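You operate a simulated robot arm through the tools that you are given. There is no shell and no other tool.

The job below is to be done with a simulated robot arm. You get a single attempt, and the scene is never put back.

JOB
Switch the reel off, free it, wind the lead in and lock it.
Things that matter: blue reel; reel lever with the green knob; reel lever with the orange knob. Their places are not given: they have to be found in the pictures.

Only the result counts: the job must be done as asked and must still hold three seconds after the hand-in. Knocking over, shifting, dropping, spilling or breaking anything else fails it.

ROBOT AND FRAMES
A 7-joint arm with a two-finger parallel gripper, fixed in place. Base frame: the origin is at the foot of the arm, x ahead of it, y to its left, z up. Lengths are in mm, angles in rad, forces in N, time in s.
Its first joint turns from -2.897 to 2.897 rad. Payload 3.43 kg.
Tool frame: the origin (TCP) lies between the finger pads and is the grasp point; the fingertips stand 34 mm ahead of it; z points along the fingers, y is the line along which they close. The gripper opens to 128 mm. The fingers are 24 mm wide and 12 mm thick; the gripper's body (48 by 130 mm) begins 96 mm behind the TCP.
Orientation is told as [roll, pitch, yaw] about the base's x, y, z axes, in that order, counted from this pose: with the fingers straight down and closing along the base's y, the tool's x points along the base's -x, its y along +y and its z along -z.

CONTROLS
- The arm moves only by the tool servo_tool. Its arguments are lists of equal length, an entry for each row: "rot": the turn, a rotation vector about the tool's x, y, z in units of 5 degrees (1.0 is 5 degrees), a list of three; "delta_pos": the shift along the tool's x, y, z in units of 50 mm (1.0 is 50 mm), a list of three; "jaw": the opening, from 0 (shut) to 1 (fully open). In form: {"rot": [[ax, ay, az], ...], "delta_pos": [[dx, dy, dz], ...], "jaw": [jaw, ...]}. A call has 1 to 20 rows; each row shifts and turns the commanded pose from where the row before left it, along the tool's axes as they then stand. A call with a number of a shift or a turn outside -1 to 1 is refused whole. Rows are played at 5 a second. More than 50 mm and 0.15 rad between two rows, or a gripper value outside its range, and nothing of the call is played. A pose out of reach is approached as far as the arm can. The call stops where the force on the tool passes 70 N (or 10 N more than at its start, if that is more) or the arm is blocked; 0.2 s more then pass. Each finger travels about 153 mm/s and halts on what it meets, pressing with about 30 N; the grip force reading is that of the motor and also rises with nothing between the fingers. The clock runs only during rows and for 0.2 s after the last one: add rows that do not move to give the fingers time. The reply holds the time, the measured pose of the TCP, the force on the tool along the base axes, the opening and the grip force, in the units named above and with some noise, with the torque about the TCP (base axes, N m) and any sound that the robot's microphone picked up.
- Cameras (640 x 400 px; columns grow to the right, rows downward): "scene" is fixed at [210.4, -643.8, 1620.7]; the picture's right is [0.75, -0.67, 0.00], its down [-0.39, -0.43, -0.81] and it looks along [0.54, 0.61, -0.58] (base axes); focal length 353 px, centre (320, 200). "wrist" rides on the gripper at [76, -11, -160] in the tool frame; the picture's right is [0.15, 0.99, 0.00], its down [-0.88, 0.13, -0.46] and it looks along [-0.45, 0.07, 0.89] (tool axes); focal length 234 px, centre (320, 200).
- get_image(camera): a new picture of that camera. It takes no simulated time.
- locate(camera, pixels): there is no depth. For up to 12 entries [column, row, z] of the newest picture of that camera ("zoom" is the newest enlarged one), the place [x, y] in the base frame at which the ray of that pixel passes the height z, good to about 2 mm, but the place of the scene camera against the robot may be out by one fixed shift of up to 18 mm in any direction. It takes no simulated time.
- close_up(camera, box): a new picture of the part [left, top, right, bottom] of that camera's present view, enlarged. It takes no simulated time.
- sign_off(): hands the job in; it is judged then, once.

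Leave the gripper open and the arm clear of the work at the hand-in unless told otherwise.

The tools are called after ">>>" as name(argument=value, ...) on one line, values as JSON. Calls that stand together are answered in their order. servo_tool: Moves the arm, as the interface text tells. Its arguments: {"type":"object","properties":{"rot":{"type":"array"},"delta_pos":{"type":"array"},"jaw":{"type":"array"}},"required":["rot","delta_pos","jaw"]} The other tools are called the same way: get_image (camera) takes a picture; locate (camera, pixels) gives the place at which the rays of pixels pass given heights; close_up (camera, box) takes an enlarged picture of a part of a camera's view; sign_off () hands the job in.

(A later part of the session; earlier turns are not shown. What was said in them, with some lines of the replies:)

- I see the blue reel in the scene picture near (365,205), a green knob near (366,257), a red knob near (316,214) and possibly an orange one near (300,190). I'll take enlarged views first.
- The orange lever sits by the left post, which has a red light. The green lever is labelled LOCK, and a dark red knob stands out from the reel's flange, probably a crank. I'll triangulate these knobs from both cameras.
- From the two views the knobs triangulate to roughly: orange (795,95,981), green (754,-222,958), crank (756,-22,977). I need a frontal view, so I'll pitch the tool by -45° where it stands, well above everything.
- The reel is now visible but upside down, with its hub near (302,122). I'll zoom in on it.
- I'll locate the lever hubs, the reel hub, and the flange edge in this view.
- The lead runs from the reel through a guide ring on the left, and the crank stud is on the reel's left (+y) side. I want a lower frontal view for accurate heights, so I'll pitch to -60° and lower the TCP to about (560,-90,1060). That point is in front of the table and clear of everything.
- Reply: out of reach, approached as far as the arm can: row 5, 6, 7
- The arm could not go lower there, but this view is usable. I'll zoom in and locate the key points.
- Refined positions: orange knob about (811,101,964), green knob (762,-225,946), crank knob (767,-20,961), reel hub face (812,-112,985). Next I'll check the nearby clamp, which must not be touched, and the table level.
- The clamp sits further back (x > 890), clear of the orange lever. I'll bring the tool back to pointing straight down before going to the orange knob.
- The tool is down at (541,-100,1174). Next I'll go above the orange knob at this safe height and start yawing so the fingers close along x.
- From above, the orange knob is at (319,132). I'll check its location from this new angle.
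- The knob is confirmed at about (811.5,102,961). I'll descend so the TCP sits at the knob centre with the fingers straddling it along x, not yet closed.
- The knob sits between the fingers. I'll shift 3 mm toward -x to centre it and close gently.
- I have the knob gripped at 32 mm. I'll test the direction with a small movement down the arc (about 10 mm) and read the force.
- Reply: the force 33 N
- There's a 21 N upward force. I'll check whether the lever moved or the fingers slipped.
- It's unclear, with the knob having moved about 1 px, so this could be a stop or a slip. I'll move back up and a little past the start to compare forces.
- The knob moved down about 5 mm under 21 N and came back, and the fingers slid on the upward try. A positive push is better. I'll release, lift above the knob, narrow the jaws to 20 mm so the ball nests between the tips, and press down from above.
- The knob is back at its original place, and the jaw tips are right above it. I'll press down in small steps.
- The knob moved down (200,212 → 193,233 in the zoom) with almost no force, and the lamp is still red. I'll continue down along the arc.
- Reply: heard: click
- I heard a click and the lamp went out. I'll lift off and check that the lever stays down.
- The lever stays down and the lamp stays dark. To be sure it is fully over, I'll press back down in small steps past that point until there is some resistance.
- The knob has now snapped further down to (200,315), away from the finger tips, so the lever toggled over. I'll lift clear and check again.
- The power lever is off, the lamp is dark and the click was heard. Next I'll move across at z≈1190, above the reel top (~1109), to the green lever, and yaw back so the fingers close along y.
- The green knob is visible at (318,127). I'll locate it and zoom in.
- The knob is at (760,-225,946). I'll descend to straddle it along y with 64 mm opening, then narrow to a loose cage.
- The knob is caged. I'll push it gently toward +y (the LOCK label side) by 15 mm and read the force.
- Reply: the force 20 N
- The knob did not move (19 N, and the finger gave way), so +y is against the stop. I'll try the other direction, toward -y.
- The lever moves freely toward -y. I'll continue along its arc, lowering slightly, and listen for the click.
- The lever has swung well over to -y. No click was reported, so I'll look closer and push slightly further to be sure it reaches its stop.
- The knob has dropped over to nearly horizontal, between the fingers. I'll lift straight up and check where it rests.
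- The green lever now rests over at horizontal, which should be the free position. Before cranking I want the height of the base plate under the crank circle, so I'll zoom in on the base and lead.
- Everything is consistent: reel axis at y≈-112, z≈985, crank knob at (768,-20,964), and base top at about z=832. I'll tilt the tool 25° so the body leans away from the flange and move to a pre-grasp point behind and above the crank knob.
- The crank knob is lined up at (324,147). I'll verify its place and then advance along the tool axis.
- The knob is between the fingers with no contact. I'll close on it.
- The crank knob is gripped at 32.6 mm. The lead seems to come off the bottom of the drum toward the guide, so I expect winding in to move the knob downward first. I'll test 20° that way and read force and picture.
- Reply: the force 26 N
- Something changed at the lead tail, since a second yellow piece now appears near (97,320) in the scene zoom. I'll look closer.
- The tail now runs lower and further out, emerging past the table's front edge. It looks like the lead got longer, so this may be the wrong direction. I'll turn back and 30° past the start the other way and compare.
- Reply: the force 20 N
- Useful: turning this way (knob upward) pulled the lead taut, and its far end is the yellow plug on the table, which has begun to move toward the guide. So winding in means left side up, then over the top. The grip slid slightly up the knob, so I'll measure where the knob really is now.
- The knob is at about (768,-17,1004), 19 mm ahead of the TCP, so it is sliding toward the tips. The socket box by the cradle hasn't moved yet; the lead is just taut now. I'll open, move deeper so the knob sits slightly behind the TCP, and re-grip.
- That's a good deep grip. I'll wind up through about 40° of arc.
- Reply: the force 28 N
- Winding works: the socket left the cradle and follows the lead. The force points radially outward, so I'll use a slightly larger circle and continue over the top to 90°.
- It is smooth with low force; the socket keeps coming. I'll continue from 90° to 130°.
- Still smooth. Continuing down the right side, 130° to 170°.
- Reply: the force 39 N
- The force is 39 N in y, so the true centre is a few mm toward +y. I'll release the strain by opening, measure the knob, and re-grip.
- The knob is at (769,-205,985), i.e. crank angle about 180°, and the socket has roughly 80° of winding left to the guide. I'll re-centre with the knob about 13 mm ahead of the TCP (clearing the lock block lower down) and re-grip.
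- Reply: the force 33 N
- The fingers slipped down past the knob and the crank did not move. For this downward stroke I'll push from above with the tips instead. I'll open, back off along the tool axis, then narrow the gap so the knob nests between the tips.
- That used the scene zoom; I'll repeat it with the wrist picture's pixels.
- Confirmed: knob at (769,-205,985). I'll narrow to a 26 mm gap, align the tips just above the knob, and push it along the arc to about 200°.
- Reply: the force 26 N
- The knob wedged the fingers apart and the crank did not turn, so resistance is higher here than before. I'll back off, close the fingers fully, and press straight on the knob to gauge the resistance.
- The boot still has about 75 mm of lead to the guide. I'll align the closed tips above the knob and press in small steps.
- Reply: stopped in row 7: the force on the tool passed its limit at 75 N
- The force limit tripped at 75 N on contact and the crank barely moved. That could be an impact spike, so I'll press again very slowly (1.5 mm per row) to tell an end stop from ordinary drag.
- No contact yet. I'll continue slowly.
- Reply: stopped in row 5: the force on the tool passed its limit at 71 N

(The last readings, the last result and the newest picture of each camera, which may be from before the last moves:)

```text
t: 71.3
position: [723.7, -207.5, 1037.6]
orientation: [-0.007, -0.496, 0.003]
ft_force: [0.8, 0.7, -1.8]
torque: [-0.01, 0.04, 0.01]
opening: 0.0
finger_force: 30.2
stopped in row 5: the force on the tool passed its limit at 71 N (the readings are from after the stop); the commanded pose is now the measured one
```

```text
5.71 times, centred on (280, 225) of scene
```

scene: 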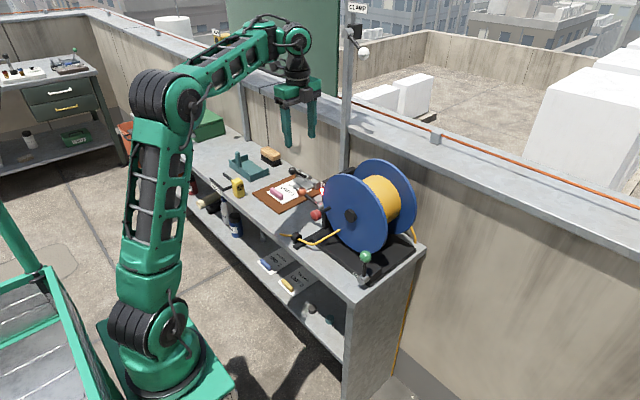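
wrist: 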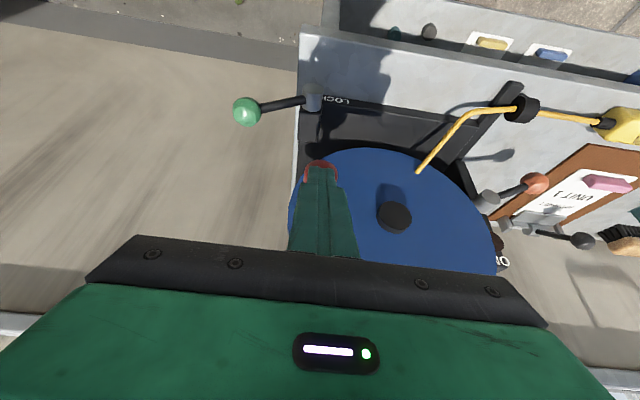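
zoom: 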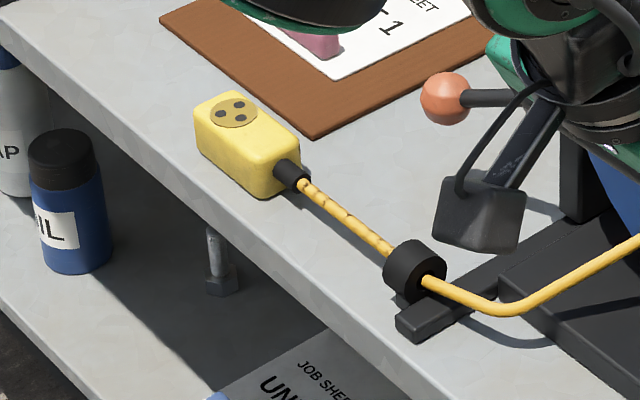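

Even the slow press reaches 71 N with no movement of crank or socket: a hard end stop, so the lead is fully wound in. Now I'll back away, bring the tool upright, and look at the reel and the green lever for locking.

>>> servo_tool(rot=[[0, 0, 0], [0, 0, 0], [0, 1, 0], [0, 1, 0], [0, 1, 0], [0, 1, 0], [0, 1, 0], [0, 0.68, 0], [0, 0, 0]], delta_pos=[[0, 0, -1], [0, 0, -1], [0, 0, 0], [0, 0, 0], [0, 0, 0], [0, 0, 0], [0, 0, 0], [0, 0, 0], [0, 0, 0]], jaw=[0, 0, 0, 0, 0, 0, 0, 0.5, 0.5])

>>> get_image(camera="wrist")

>>> get_image(camera="scene")

```text
t: 73.3
position: [676.0, -206.3, 1124.4]
orientation: [-0.005, -0.002, 0.002]
ft_force: [-0.5, 0.9, -0.1]
torque: [-0.03, 0.02, -0.01]
opening: 64.0
finger_force: 0.1
```

```text
taken
```

wrist: 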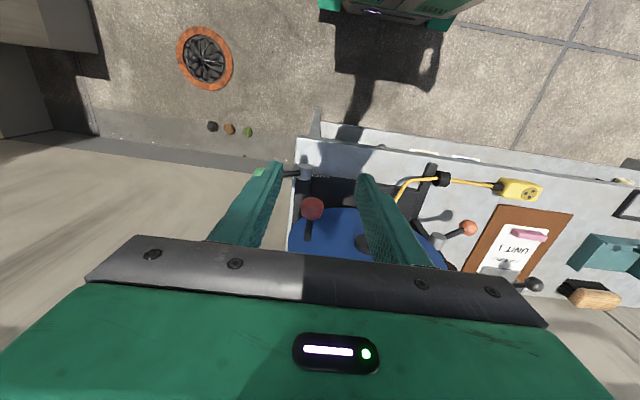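

```text
taken
```

scene: 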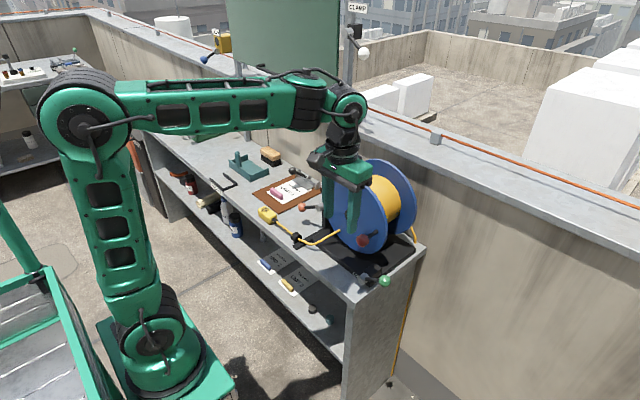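

The socket is now close to the guide. Next I'll move above the green lever and yaw 90° so the fingers close along x.

>>> servo_tool(rot=[[0, 0, 0], [0, 0, 0], [0, 0, 0], [0, 0, 1], [0, 0, 1], [0, 0, 1], [0, 0, 1], [0, 0, 1], [0, 0, 1], [0, 0, 1], [0, 0, 1], [0, 0, 1], [0, 0, 1], [0, 0, 1], [0, 0, 1], [0, 0, 1], [0, 0, 1], [0, 0, 1], [0, 0, 1], [0, 0, 1]], delta_pos=[[-0.56, -0.573, 0], [-0.56, -0.573, 0], [-0.56, -0.573, 0], [0, 0, 0], [0, 0, 0], [0, 0, 0], [0, 0, 0], [0, 0, 0], [0, 0, 0], [0, 0, 0], [0, 0, 0], [0, 0, 0], [0, 0, 0], [0, 0, 0], [0, 0, 0], [0, 0, 0], [0, 0, 0], [0, 0, 0], [0, 0, 0], [0, 0, 0]], jaw=[0.5, 0.5, 0.5, 0.5, 0.5, 0.5, 0.5, 0.5, 0.5, 0.5, 0.5, 0.5, 0.5, 0.5, 0.5, 0.5, 0.5, 0.5, 0.5, 0.5])

>>> servo_tool(rot=[[0, 0, 1], [0, 0, 0]], delta_pos=[[0, 0, 0], [0, 0, 0]], jaw=[0.5, 0.5])

>>> get_image(camera="wrist")

>>> close_up(camera="wrist", box=[230, 90, 430, 230])

```text
t: 77.5
position: [760.8, -292.7, 1126.3]
orientation: [-0.001, -0.006, -1.483]
ft_force: [0.9, -1.3, -0.7]
torque: [0.03, 0.02, 0.02]
opening: 64.0
finger_force: 0.1
```

```text
t: 78.1
position: [761.6, -291.4, 1125.4]
orientation: [-0.001, -0.006, -1.571]
ft_force: [-0.4, 0.2, -0.5]
torque: [-0.02, 0.0, 0.03]
opening: 63.8
finger_force: 0.1
```

```text
taken
```

wrist: 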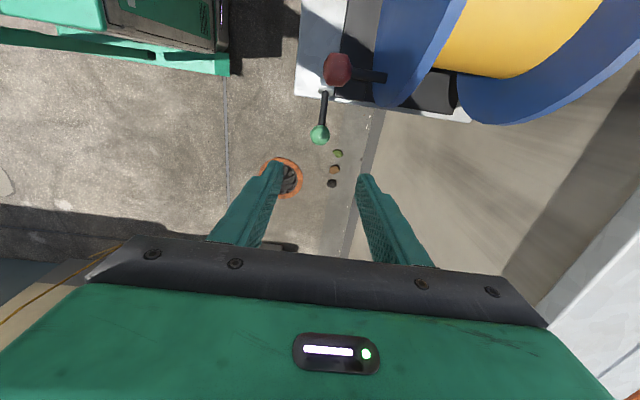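

```text
2.86 times, centred on (330, 160) of wrist
```

zoom: 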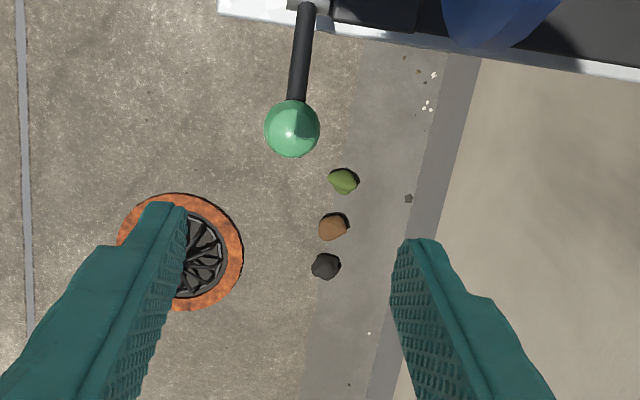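

>>> locate(camera="wrist", pixels=[[320.2, 135.2, 850], [320.2, 135.2, 870], [320.2, 135.2, 890], [320.2, 135.2, 910], [338, 69, 985], [338, 69, 965], [326, 93, 870]])

>>> close_up(camera="scene", box=[330, 220, 430, 300])

```text
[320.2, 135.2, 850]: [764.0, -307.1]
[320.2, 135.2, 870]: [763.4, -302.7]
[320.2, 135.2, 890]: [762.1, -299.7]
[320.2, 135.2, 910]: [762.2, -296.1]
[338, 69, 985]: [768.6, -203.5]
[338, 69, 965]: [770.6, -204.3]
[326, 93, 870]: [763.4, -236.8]
```

```text
5.00 times, centred on (380, 260) of scene
```

zoom: 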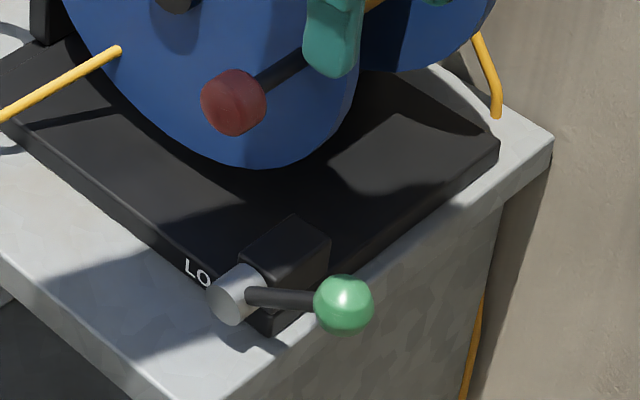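

The green knob is at about (763,-300,880), hanging outside the table edge. I'll descend with open fingers straddling it along x so the knob sits slightly above the TCP.

>>> servo_tool(rot=[[0, 0, 0], [0, 0, 0], [0, 0, 0], [0, 0, 0], [0, 0, 0], [0, 0, 0], [0, 0, 0]], delta_pos=[[-0.172, 0.03, 0.84], [0, 0, 0.84], [0, 0, 0.84], [0, 0, 0.84], [0, 0, 0.84], [0, 0, 0.84], [0, 0, 0]], jaw=[0.5, 0.5, 0.5, 0.5, 0.5, 0.5, 0.5])

>>> get_image(camera="wrist")

>>> close_up(camera="scene", box=[330, 200, 430, 300])

```text
t: 79.7
position: [763.1, -302.5, 870.9]
orientation: [0.002, -0.005, -1.57]
ft_force: [0.0, -0.7, 0.9]
torque: [0.04, -0.04, 0.04]
opening: 64.1
finger_force: 0.1
```

```text
taken
```

wrist: 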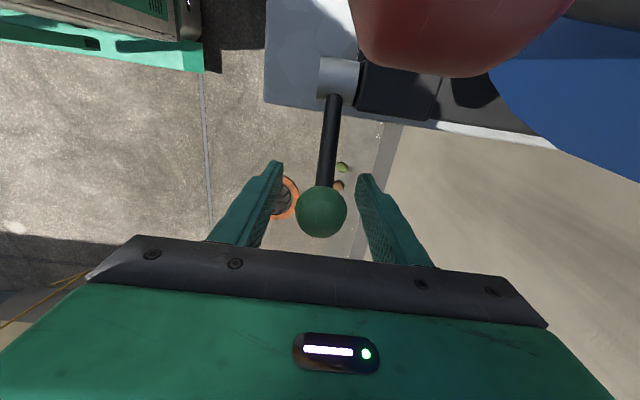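

```text
4.00 times, centred on (380, 250) of scene
```

zoom: 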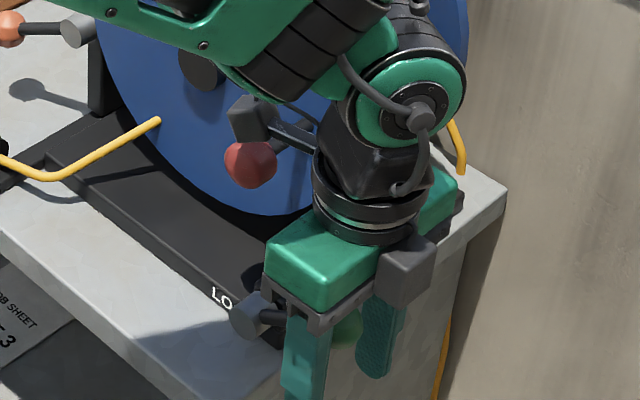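

The knob is between the fingers, and the camera housing is just clear of the crank knob. I'll only move upward from here. Closing on the knob now.

>>> servo_tool(rot=[[0, 0, 0], [0, 0, 0], [0, 0, 0], [0, 0, 0], [0, 0, 0], [0, 0, 0]], delta_pos=[[0.03, 0, 0], [0, 0, 0], [0, 0, 0], [0, 0, 0], [0, 0, 0], [0, 0, 0]], jaw=[0.45, 0.38, 0.3, 0.25, 0.18, 0.18])

>>> close_up(camera="wrist", box=[230, 130, 410, 250])

```text
t: 81.1
position: [763.0, -299.5, 872.4]
orientation: [0.0, -0.006, -1.57]
ft_force: [-8.7, 0.2, -1.7]
torque: [-0.05, -0.3, 0.04]
opening: 31.9
finger_force: 44.9
```

```text
3.33 times, centred on (320, 190) of wrist
```

zoom: 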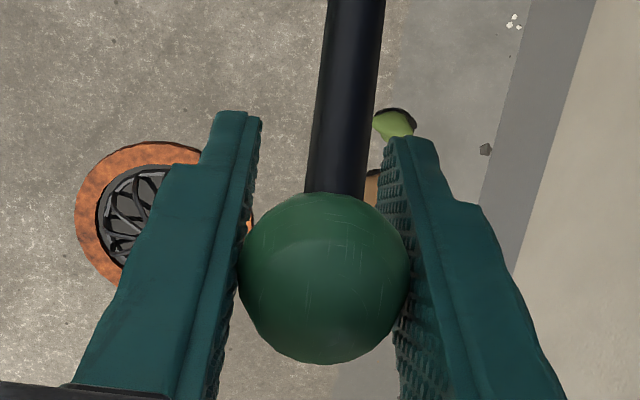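

That's a good deep grip. I'll lift the lever along its arc by about 30°.

>>> servo_tool(rot=[[0, 0, 0], [0, 0, 0], [0, 0, 0], [0, 0, 0], [0, 0, 0], [0, 0, 0], [0, 0, 0]], delta_pos=[[0.025, 0, -0.127], [0.025, 0, -0.127], [0.046, 0, -0.12], [0.046, 0, -0.12], [0.066, 0, -0.111], [0.066, 0, -0.111], [0, 0, 0]], jaw=[0.18, 0.18, 0.18, 0.18, 0.18, 0.18, 0.18])

>>> close_up(camera="wrist", box=[230, 130, 410, 250])

>>> close_up(camera="scene", box=[330, 200, 430, 300])

```text
t: 82.7
position: [761.5, -287.4, 909.1]
orientation: [0.0, -0.007, -1.572]
ft_force: [-12.6, 6.6, -26.7]
torque: [-1.27, -0.31, 0.11]
opening: 32.0
finger_force: 45.3
```

```text
3.33 times, centred on (320, 190) of wrist
```

zoom: 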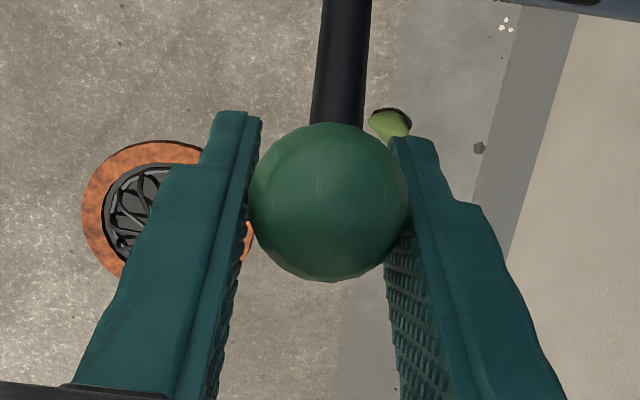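

```text
4.00 times, centred on (380, 250) of scene
```

zoom: 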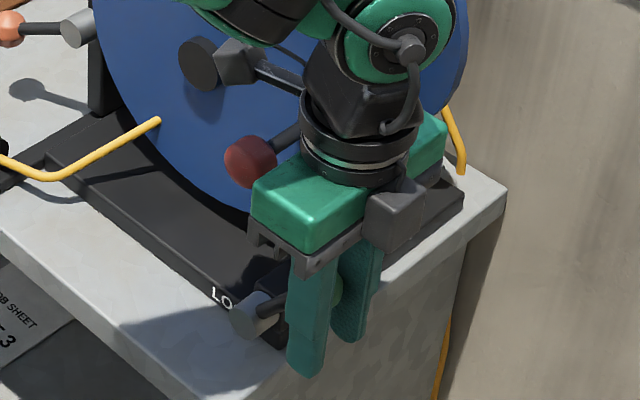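

The lever rises but its spring pulls hard (about 27 N) and the fingers are sliding off. I'll lower it back and release. Then I'll push it up from underneath with closed fingers tilted 45° from the outer side, which gives a positive push.

>>> servo_tool(rot=[[0, 0, 0], [0, 0, 0], [0, 0, 0], [0, 0, 0], [0, 0, 0], [0, 0, 0], [0, 0, 0], [0, 0, 0], [0, 0, 0], [0, 0, 0], [0, 0, 0], [0, 0, 0], [0, 0, 0], [0, 0, 0]], delta_pos=[[-0.1, 0, 0.22], [-0.09, 0, 0.24], [-0.05, 0, 0.2], [0, 0, 0], [0, 0, 0], [0, 0, -0.9], [0, 0, -0.9], [0, 0, -0.9], [0, 0, -0.9], [0, 0, -0.9], [-0.5, 0, -0.9], [-0.9, 0, 0], [-0.6, 0, 0], [0, 0, 0]], jaw=[0.18, 0.18, 0.18, 0.5, 0.5, 0.5, 0.5, 0.5, 0.5, 0.5, 0.5, 0.5, 0.5, 0.5])

>>> close_up(camera="scene", box=[300, 200, 430, 300])

>>> get_image(camera="wrist")

```text
refused: row 11 steps farther than a row can; nothing moved
```

```text
4.00 times, centred on (365, 250) of scene
```

zoom: 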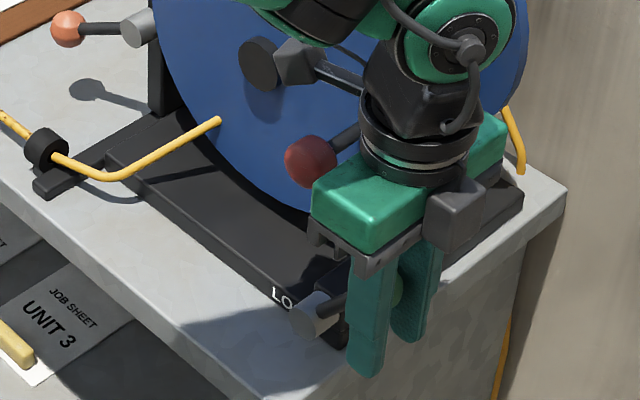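

```text
taken
```

wrist: 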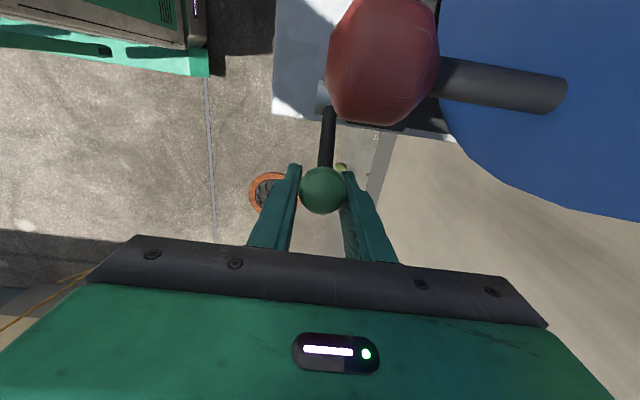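

The call was refused for one oversized row. Resending with smaller steps.

>>> servo_tool(rot=[[0, 0, 0], [0, 0, 0], [0, 0, 0], [0, 0, 0], [0, 0, 0], [0, 0, 0], [0, 0, 0], [0, 0, 0], [0, 0, 0], [0, 0, 0], [0, 0, 0], [0, 0, 0], [0, 0, 0], [0, 0, 0]], delta_pos=[[-0.1, 0, 0.22], [-0.09, 0, 0.24], [-0.05, 0, 0.2], [0, 0, 0], [0, 0, 0], [0, 0, -0.9], [0, 0, -0.9], [0, 0, -0.9], [0, 0, -0.9], [0, 0, -0.9], [0, 0, -0.9], [-0.9, 0, 0], [-0.9, 0, 0], [0, 0, 0]], jaw=[0.18, 0.18, 0.18, 0.5, 0.5, 0.5, 0.5, 0.5, 0.5, 0.5, 0.5, 0.5, 0.5, 0.5])

>>> close_up(camera="scene", box=[300, 200, 430, 300])

>>> get_image(camera="wrist")

```text
t: 85.7
position: [762.7, -386.4, 1147.3]
orientation: [0.003, -0.005, -1.57]
ft_force: [0.2, 0.1, 0.0]
torque: [-0.03, -0.02, 0.01]
opening: 64.1
finger_force: 0.0
```

```text
4.00 times, centred on (365, 250) of scene
```

zoom: 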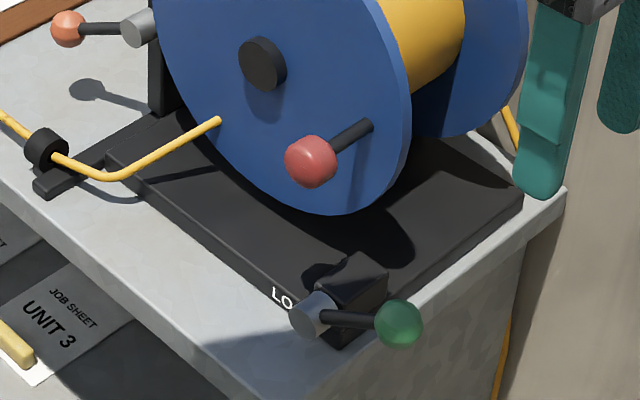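

```text
taken
```

wrist: 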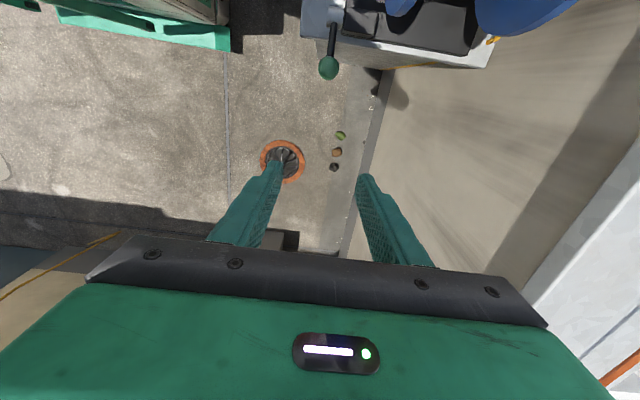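

The lever is back at horizontal. I'll tilt the tool 45° so the fingers point toward +y and down, set a narrow 16 mm gap as rails, and descend on the outer side of the table.

>>> servo_tool(rot=[[0, 1, 0], [0, 1, 0], [0, 1, 0], [0, 1, 0], [0, 1, 0], [0, 1, 0], [0, 1, 0], [0, 1, 0], [0, 1, 0], [0, 0, 0]], delta_pos=[[0, 0, 0], [0, 0, 0], [0, 0, 0], [0, 0, 0], [0, 0, 0], [0, 0, 0], [0, 0, 0], [0, 0, 0], [0, 0, 0], [0, 0, 0]], jaw=[0.125, 0.125, 0.125, 0.125, 0.125, 0.125, 0.125, 0.125, 0.125, 0.125])

>>> get_image(camera="scene")

```text
t: 87.9
position: [763.5, -388.4, 1146.0]
orientation: [0.003, 0.78, -1.568]
ft_force: [-0.1, 0.4, 0.9]
torque: [-0.02, -0.02, -0.04]
opening: 16.0
finger_force: 0.0
```

```text
taken
```

scene: 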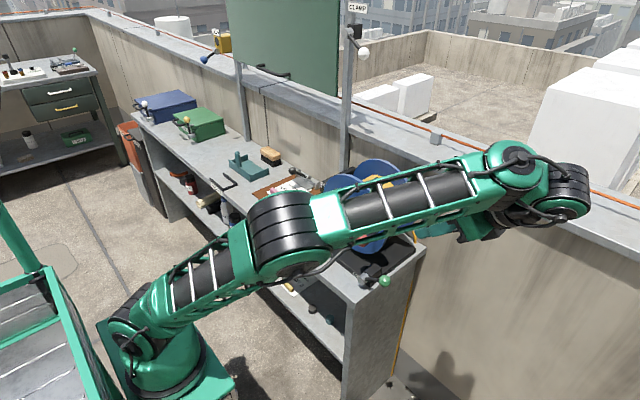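

The hand is on the outer side pointing toward +y, and the forearm is well in front of the reel in plan. I'll descend in two stages, checking between them.

>>> servo_tool(rot=[[0, 0, 0], [0, 0, 0], [0, 0, 0], [0, 0, 0], [0, 0, 0]], delta_pos=[[-0.566, 0, 0.566], [-0.566, 0, 0.566], [-0.566, 0, 0.566], [-0.566, 0, 0.566], [0, 0, 0]], jaw=[0.125, 0.125, 0.125, 0.125, 0.125])

>>> get_image(camera="scene")

>>> get_image(camera="wrist")

```text
t: 89.1
position: [765.6, -390.5, 986.5]
orientation: [0.003, 0.779, -1.567]
ft_force: [0.5, 0.1, 0.6]
torque: [0.0, 0.03, 0.0]
opening: 16.1
finger_force: 0.2
```

```text
taken
```

scene: 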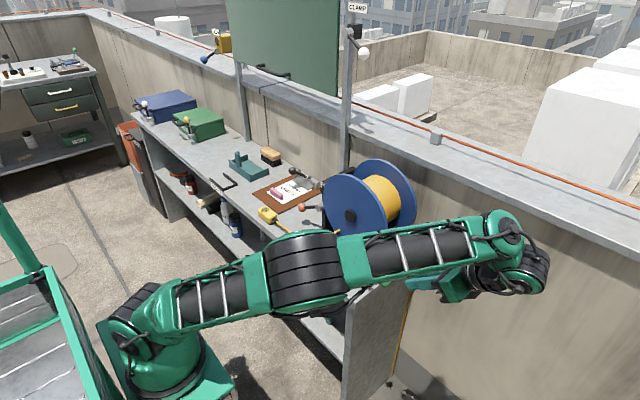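

```text
taken
```

wrist: 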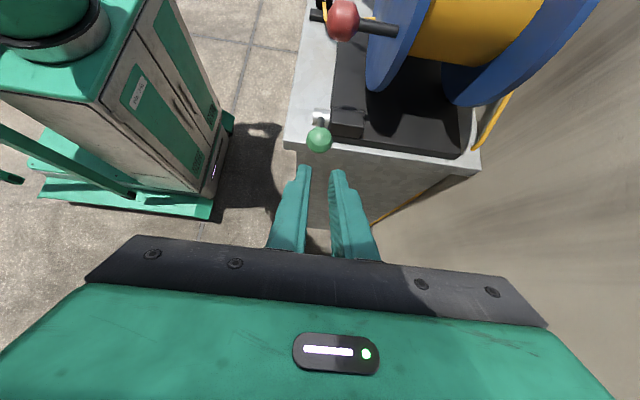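

The knob lines up between the finger tips at (318,138). I'll check its location from here and then go on down.

>>> locate(camera="wrist", pixels=[[318, 138, 870], [318, 138, 880], [318, 138, 890], [321, 117, 872]])

>>> close_up(camera="wrist", box=[260, 80, 380, 170])

```text
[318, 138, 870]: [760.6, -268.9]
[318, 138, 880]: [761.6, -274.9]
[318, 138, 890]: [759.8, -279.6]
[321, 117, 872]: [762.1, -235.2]
```

```text
4.44 times, centred on (320, 125) of wrist
```

zoom: 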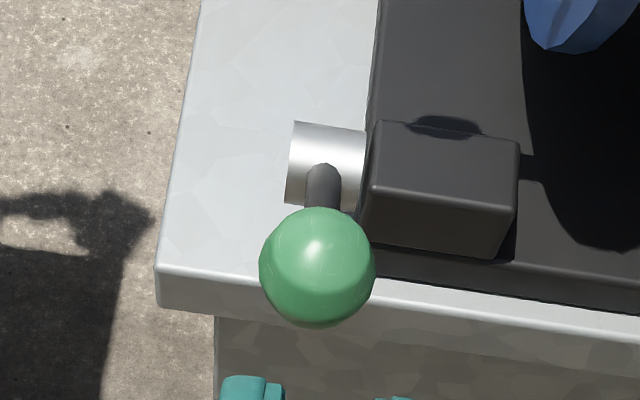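

The lever actually rests about 60° from vertical, with the knob near (762,-293,905). I'll place the rails just beneath and outside the knob.

>>> servo_tool(rot=[[0, 0, 0], [0, 0, 0], [0, 0, 0], [0, 0, 0], [0, 0, 0], [0, 0, 0]], delta_pos=[[-0.523, -0.02, 0.57], [-0.523, -0.02, 0.57], [-0.523, -0.02, 0.57], [0.4, 0, 0.1], [0.4, 0, 0.1], [0, 0, 0]], jaw=[0.125, 0.125, 0.125, 0.125, 0.125, 0.125])

>>> get_image(camera="wrist")

>>> close_up(camera="scene", box=[310, 200, 450, 310])

```text
t: 90.5
position: [758.6, -349.4, 891.9]
orientation: [0.003, 0.78, -1.566]
ft_force: [-0.8, 0.0, -0.2]
torque: [0.0, 0.03, -0.05]
opening: 16.0
finger_force: 0.2
```

```text
taken
```

wrist: 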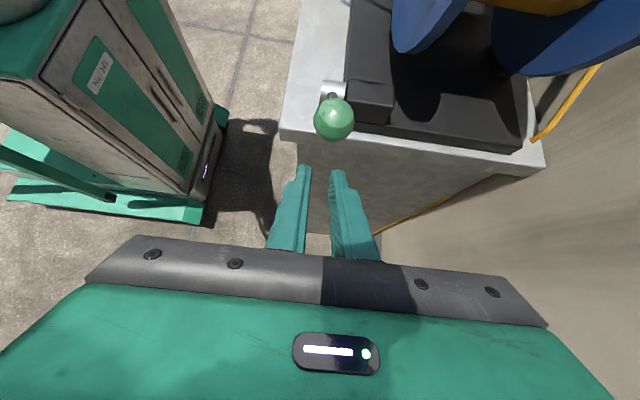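

```text
3.64 times, centred on (380, 255) of scene
```

zoom: 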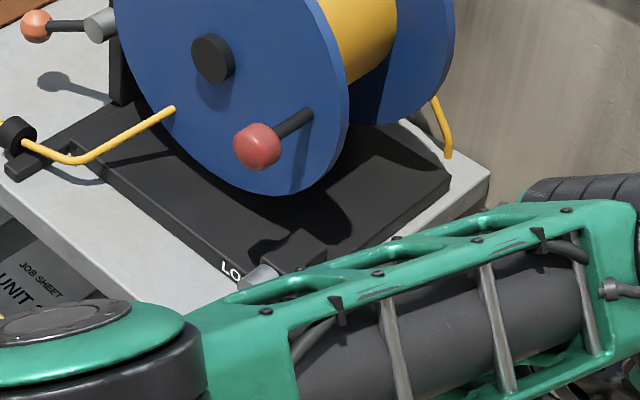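

>>> locate(camera="wrist", pixels=[[334, 118, 895], [334, 118, 905], [334, 118, 915], [334, 88, 867], [334, 88, 877]])

>>> close_up(camera="wrist", box=[260, 70, 400, 210])

```text
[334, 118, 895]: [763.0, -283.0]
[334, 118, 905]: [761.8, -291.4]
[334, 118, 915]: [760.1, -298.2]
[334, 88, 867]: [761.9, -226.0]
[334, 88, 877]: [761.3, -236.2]
```

```text
2.86 times, centred on (330, 140) of wrist
```

zoom: 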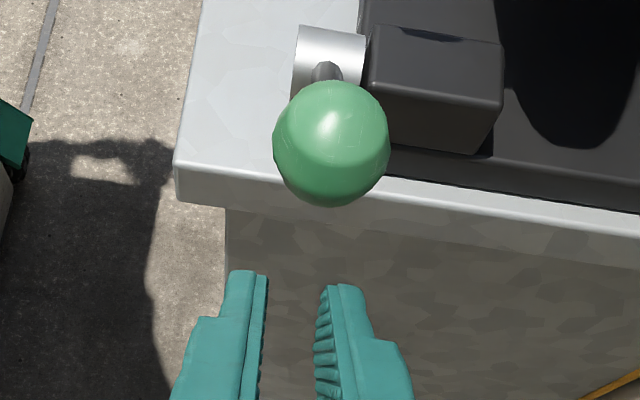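

Consistent now: knob (762,-292,906), pivot (762,-226,867). I'll slide under it until contact and push up along the arc to about 40° from vertical.

>>> servo_tool(rot=[[0, 0, 0], [0, 0, 0], [0, 0, 0], [0, 0, 0], [0, 0, 0], [0, 0, 0], [0, 0, 0], [0, 0, 0]], delta_pos=[[0, 0.07, 0.174], [0.2, 0, 0], [0.236, 0, 0], [0.124, 0, -0.022], [0.123, 0, -0.022], [0.135, 0, 0], [0.134, 0, 0], [0, 0, 0]], jaw=[0.125, 0.125, 0.125, 0.125, 0.125, 0.125, 0.125, 0.125])

>>> get_image(camera="wrist")

>>> close_up(camera="wrist", box=[260, 70, 400, 210])

```text
t: 92.3
position: [764.0, -310.8, 921.2]
orientation: [0.003, 0.78, -1.567]
ft_force: [-0.6, 0.3, 0.3]
torque: [0.01, 0.05, 0.01]
opening: 16.5
finger_force: 0.4
```

```text
taken
```

wrist: 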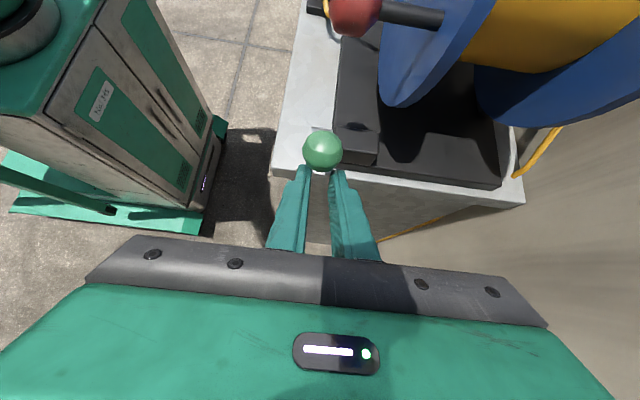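

```text
2.86 times, centred on (330, 140) of wrist
```

zoom: 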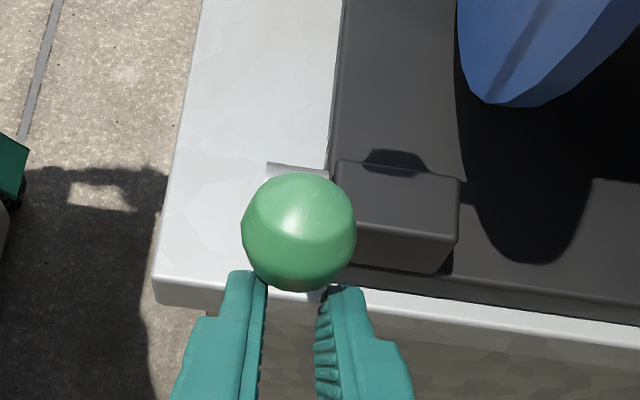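

The force is near zero. I'll check where the knob is now.

>>> locate(camera="wrist", pixels=[[322, 151, 905], [322, 151, 915], [322, 151, 925], [322, 151, 935]])

```text
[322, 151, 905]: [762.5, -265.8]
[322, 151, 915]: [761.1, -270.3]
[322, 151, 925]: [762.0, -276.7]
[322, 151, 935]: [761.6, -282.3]
```

The knob is at (-276,925), exactly on the arc at 40°, so the lever is following. Continuing toward vertical.

>>> servo_tool(rot=[[0, 0, 0], [0, 0, 0], [0, 0, 0], [0, 0, 0], [0, 0, 0], [0, 0, 0], [0, 0, 0]], delta_pos=[[0.131, 0, 0.023], [0.131, 0, 0.024], [0.127, 0, 0.046], [0.126, 0, 0.046], [0.115, 0, 0.067], [0.115, 0, 0.067], [0, 0, 0]], jaw=[0.125, 0.125, 0.125, 0.125, 0.125, 0.125, 0.125])

>>> get_image(camera="wrist")

>>> close_up(camera="wrist", box=[260, 70, 400, 210])

>>> get_image(camera="scene")

```text
t: 93.9
position: [763.7, -275.4, 936.1]
orientation: [0.002, 0.78, -1.567]
ft_force: [0.7, 0.5, 0.8]
torque: [0.01, -0.03, -0.03]
opening: 15.7
finger_force: 0.1
```

```text
taken
```

wrist: 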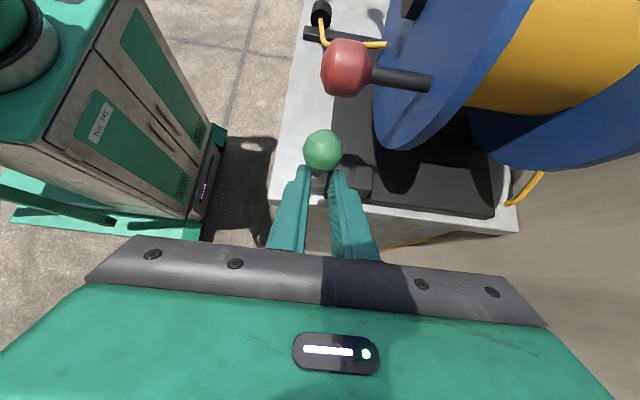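

```text
2.86 times, centred on (330, 140) of wrist
```

zoom: 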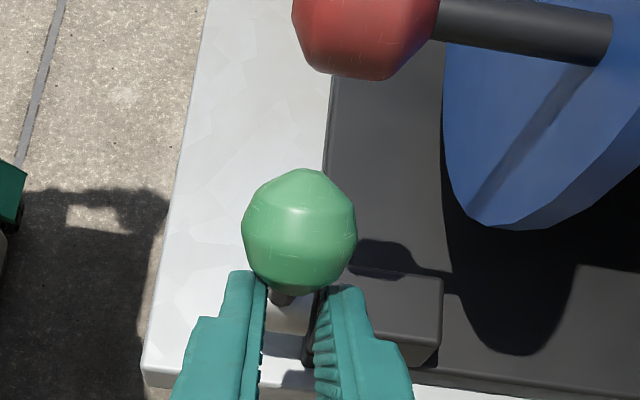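

```text
taken
```

scene: 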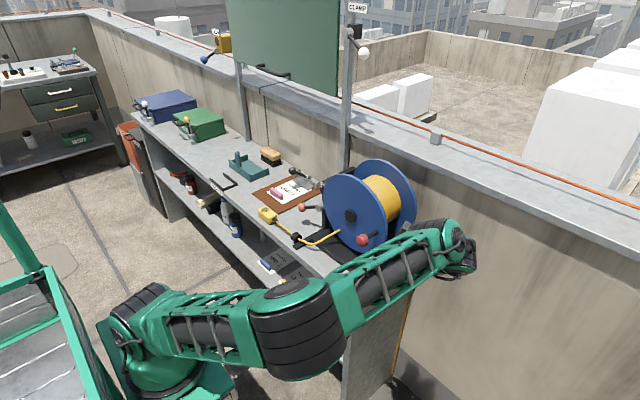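

The lever is at about 10° from vertical. I'll push the last bit to its original stop with small steps.

>>> servo_tool(rot=[[0, 0, 0], [0, 0, 0], [0, 0, 0], [0, 0, 0], [0, 0, 0]], delta_pos=[[0.103, 0, 0.086], [0.102, 0, 0.085], [0.045, 0, 0.05], [0.045, 0, 0.05], [0, 0, 0]], jaw=[0.125, 0.125, 0.125, 0.125, 0.125])

>>> get_image(camera="wrist")

>>> close_up(camera="wrist", box=[260, 70, 400, 210])

```text
t: 95.1
position: [764.5, -255.5, 936.6]
orientation: [0.001, 0.78, -1.568]
ft_force: [-1.1, -4.1, -1.6]
torque: [-0.03, -0.04, 0.04]
opening: 16.5
finger_force: 0.3
```

```text
taken
```

wrist: 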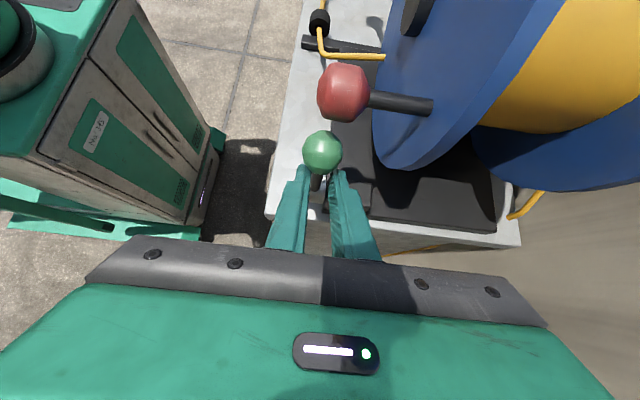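

```text
2.86 times, centred on (330, 140) of wrist
```

zoom: 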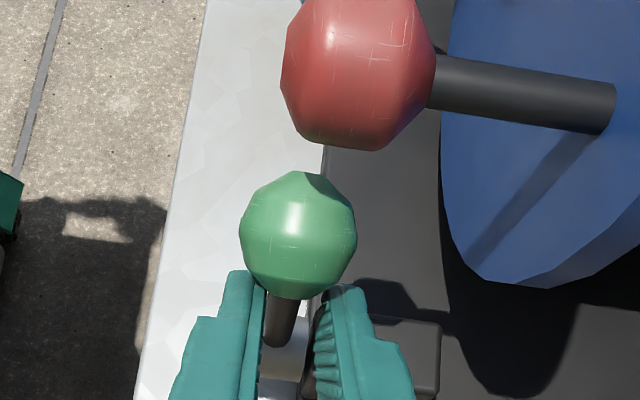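

There's a slight contact force (4 N). I'll push a few more millimetres along +y and see whether the force rises at a stop.

>>> servo_tool(rot=[[0, 0, 0], [0, 0, 0], [0, 0, 0], [0, 0, 0]], delta_pos=[[0.028, 0, 0.028], [0.028, 0, 0.028], [0.028, 0, 0.028], [0, 0, 0]], jaw=[0.125, 0.125, 0.125, 0.125])

>>> get_image(camera="wrist")

>>> locate(camera="wrist", pixels=[[322, 152, 943], [322, 152, 948]])

```text
t: 96.1
position: [762.7, -250.5, 935.4]
orientation: [-0.001, 0.78, -1.575]
ft_force: [-9.9, -30.9, -25.1]
torque: [-0.44, -0.27, 0.47]
opening: 21.9
finger_force: 5.7
```

```text
taken
```

wrist: 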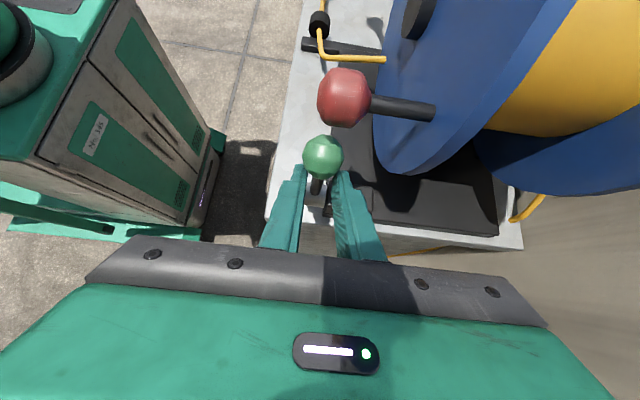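

```text
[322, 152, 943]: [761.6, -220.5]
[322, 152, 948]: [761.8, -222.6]
```

The force rises firmly (about 40 N): the lever is back against its original stop. I'll back the fingers out along the way they came and check that it stays.

>>> servo_tool(rot=[[0, 0, 0], [0, 0, 0], [0, 0, 0], [0, 0, 0], [0, 0, 0], [0, 0, 0], [0, 0, 0]], delta_pos=[[-0.15, 0, -0.15], [-0.3, 0, -0.3], [-0.5, 0, -0.6], [-0.3, 0, -0.9], [0, 0, -0.9], [0, 0, -0.9], [0, 0, 0]], jaw=[0.125, 0.125, 0.125, 0.125, 0.125, 0.125, 0.125])

>>> get_image(camera="wrist")

>>> get_image(camera="scene")

```text
t: 97.7
position: [762.9, -423.9, 1026.5]
orientation: [0.003, 0.78, -1.567]
ft_force: [0.3, 0.5, -0.7]
torque: [-0.03, -0.01, 0.02]
opening: 15.7
finger_force: 0.1
```

```text
taken
```

wrist: 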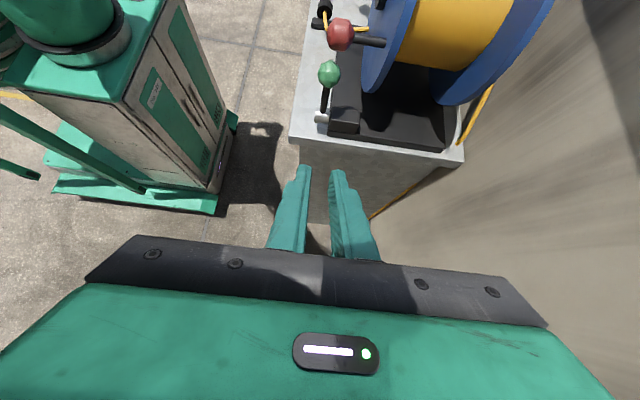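

```text
taken
```

scene: 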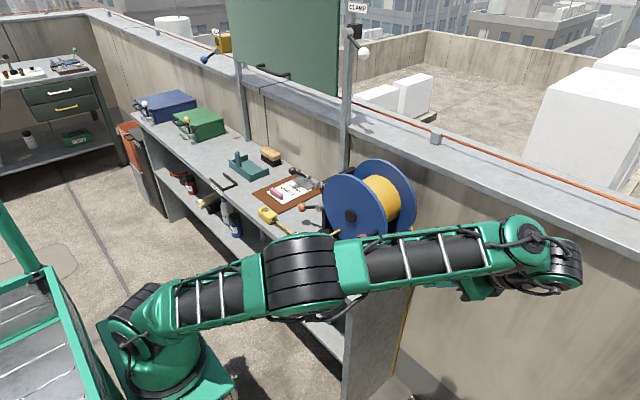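

The green lever stands upright. I'll go up, bring the tool upright, and take a clear look at everything.

>>> servo_tool(rot=[[0, 0, 0], [0, 0, 0], [0, 0, 0], [0, -1, 0], [0, -1, 0], [0, -1, 0], [0, -1, 0], [0, -1, 0], [0, -1, 0], [0, -1, 0], [0, -1, 0], [0, -1, 0], [0, 0, 0]], delta_pos=[[0.566, 0, -0.566], [0.566, 0, -0.566], [0.566, 0, -0.566], [0, 0, 0], [0, 0, 0], [0, 0, 0], [0, 0, 0], [0, 0, 0], [0, 0, 0], [0, 0, 0], [0, 0, 0], [0, 0, 0], [0, 0, 0]], jaw=[0.125, 0.125, 0.125, 0.125, 0.125, 0.125, 0.125, 0.125, 0.125, 0.5, 0.5, 0.5, 0.5])

>>> get_image(camera="scene")

>>> close_up(camera="scene", box=[240, 150, 440, 290])

```text
t: 100.5
position: [763.8, -424.2, 1136.5]
orientation: [0.0, -0.007, -1.57]
ft_force: [0.4, 0.0, -0.5]
torque: [0.0, 0.01, 0.01]
opening: 64.4
finger_force: 0.1
out of reach, approached as far as the arm can: row 3
```

```text
taken
```

scene: 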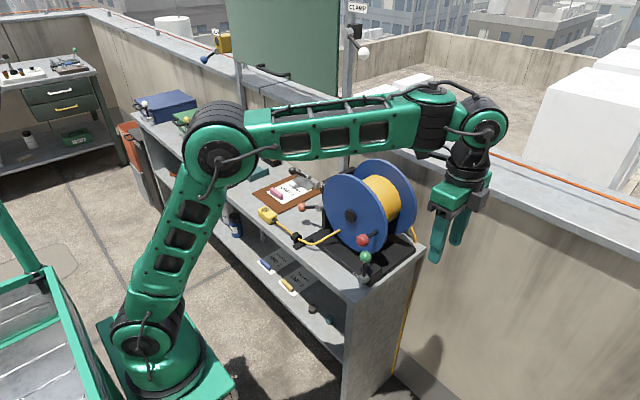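

```text
2.86 times, centred on (340, 220) of scene
```

zoom: 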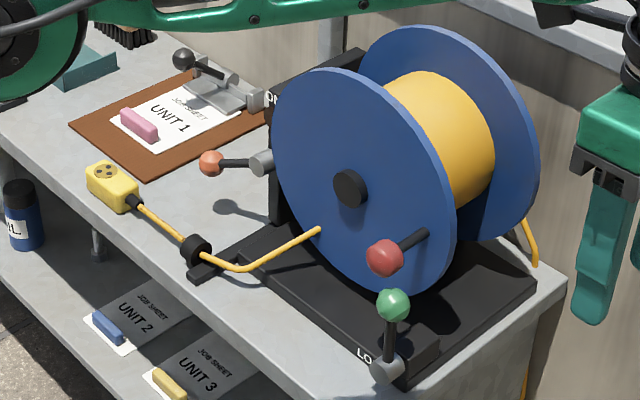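

Final state looks right. The orange lever is down with the lamp dark, and the socket is drawn up near the guide. The crank is at its end stop, and the green lever is back at exactly its starting spot (365.5,257). I'll open the gripper fully, wait a second, and check that nothing drifts.

>>> servo_tool(rot=[[0, 0, 0], [0, 0, 0], [0, 0, 0], [0, 0, 0], [0, 0, 0], [0, 0, 0], [0, 0, 0], [0, 0, 0]], delta_pos=[[0, 0, -0.5], [0, 0, 0], [0, 0, 0], [0, 0, 0], [0, 0, 0], [0, 0, 0], [0, 0, 0], [0, 0, 0]], jaw=[1, 1, 1, 1, 1, 1, 1, 1])

>>> close_up(camera="scene", box=[240, 150, 440, 290])

>>> close_up(camera="scene", box=[250, 180, 330, 240])

```text
t: 102.3
position: [762.4, -424.5, 1161.2]
orientation: [0.003, -0.005, -1.57]
ft_force: [-0.2, -1.1, -0.1]
torque: [-0.02, 0.0, -0.01]
opening: 128.0
finger_force: 0.0
```

```text
2.86 times, centred on (340, 220) of scene
```

zoom: 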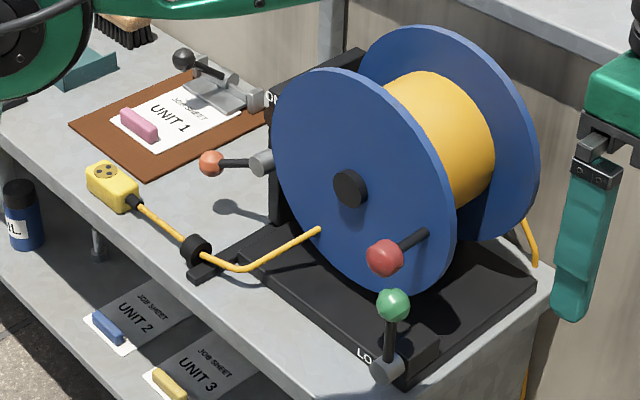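

```text
6.67 times, centred on (290, 210) of scene
```

zoom: 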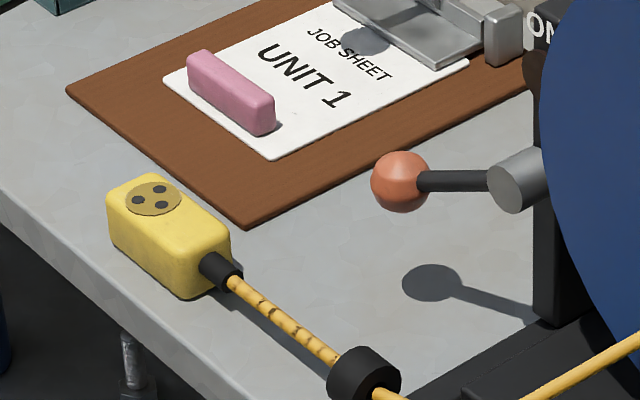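

Nothing drifted. The switch is off, the lead is wound in to the stop, the lock lever is at its locked stop, and the gripper is open and clear. Handing in.

>>> sign_off()

```text
The job is handed in.
```

I did all four steps and handed the job in. I don't have the verdict, and I never pushed the crank with the lock back on, so the lock holding the reel is inferred.

- **Off:** I pressed the lever with the orange knob down. It clicked, the red lamp went out, and the lever stayed down.
- **Freed:** I swung the lever with the green knob over to -y, and the reel then turned freely.
- **Wound in:** I turned the crank about 190° until it hit a hard stop. Pressing on the knob with just over 70 N moved neither the crank nor the socket. About 75 mm of lead still shows between the socket and the guide ring. I took that stop as fully wound in, and nothing in the pictures confirms it.
- **Locked:** I pushed the green lever back up until it met firm resistance of about 40 N. In the pictures it sits exactly where it started.

While finding the winding direction I turned the crank about 20° the wrong way, which let out a little slack before I reversed it. The socket moved only because it is on the end of the lead, and nothing else on the bench appears to have shifted.

At hand-in the gripper was fully open and the arm clear. Nothing had drifted in the last pictures, taken a couple of seconds earlier.
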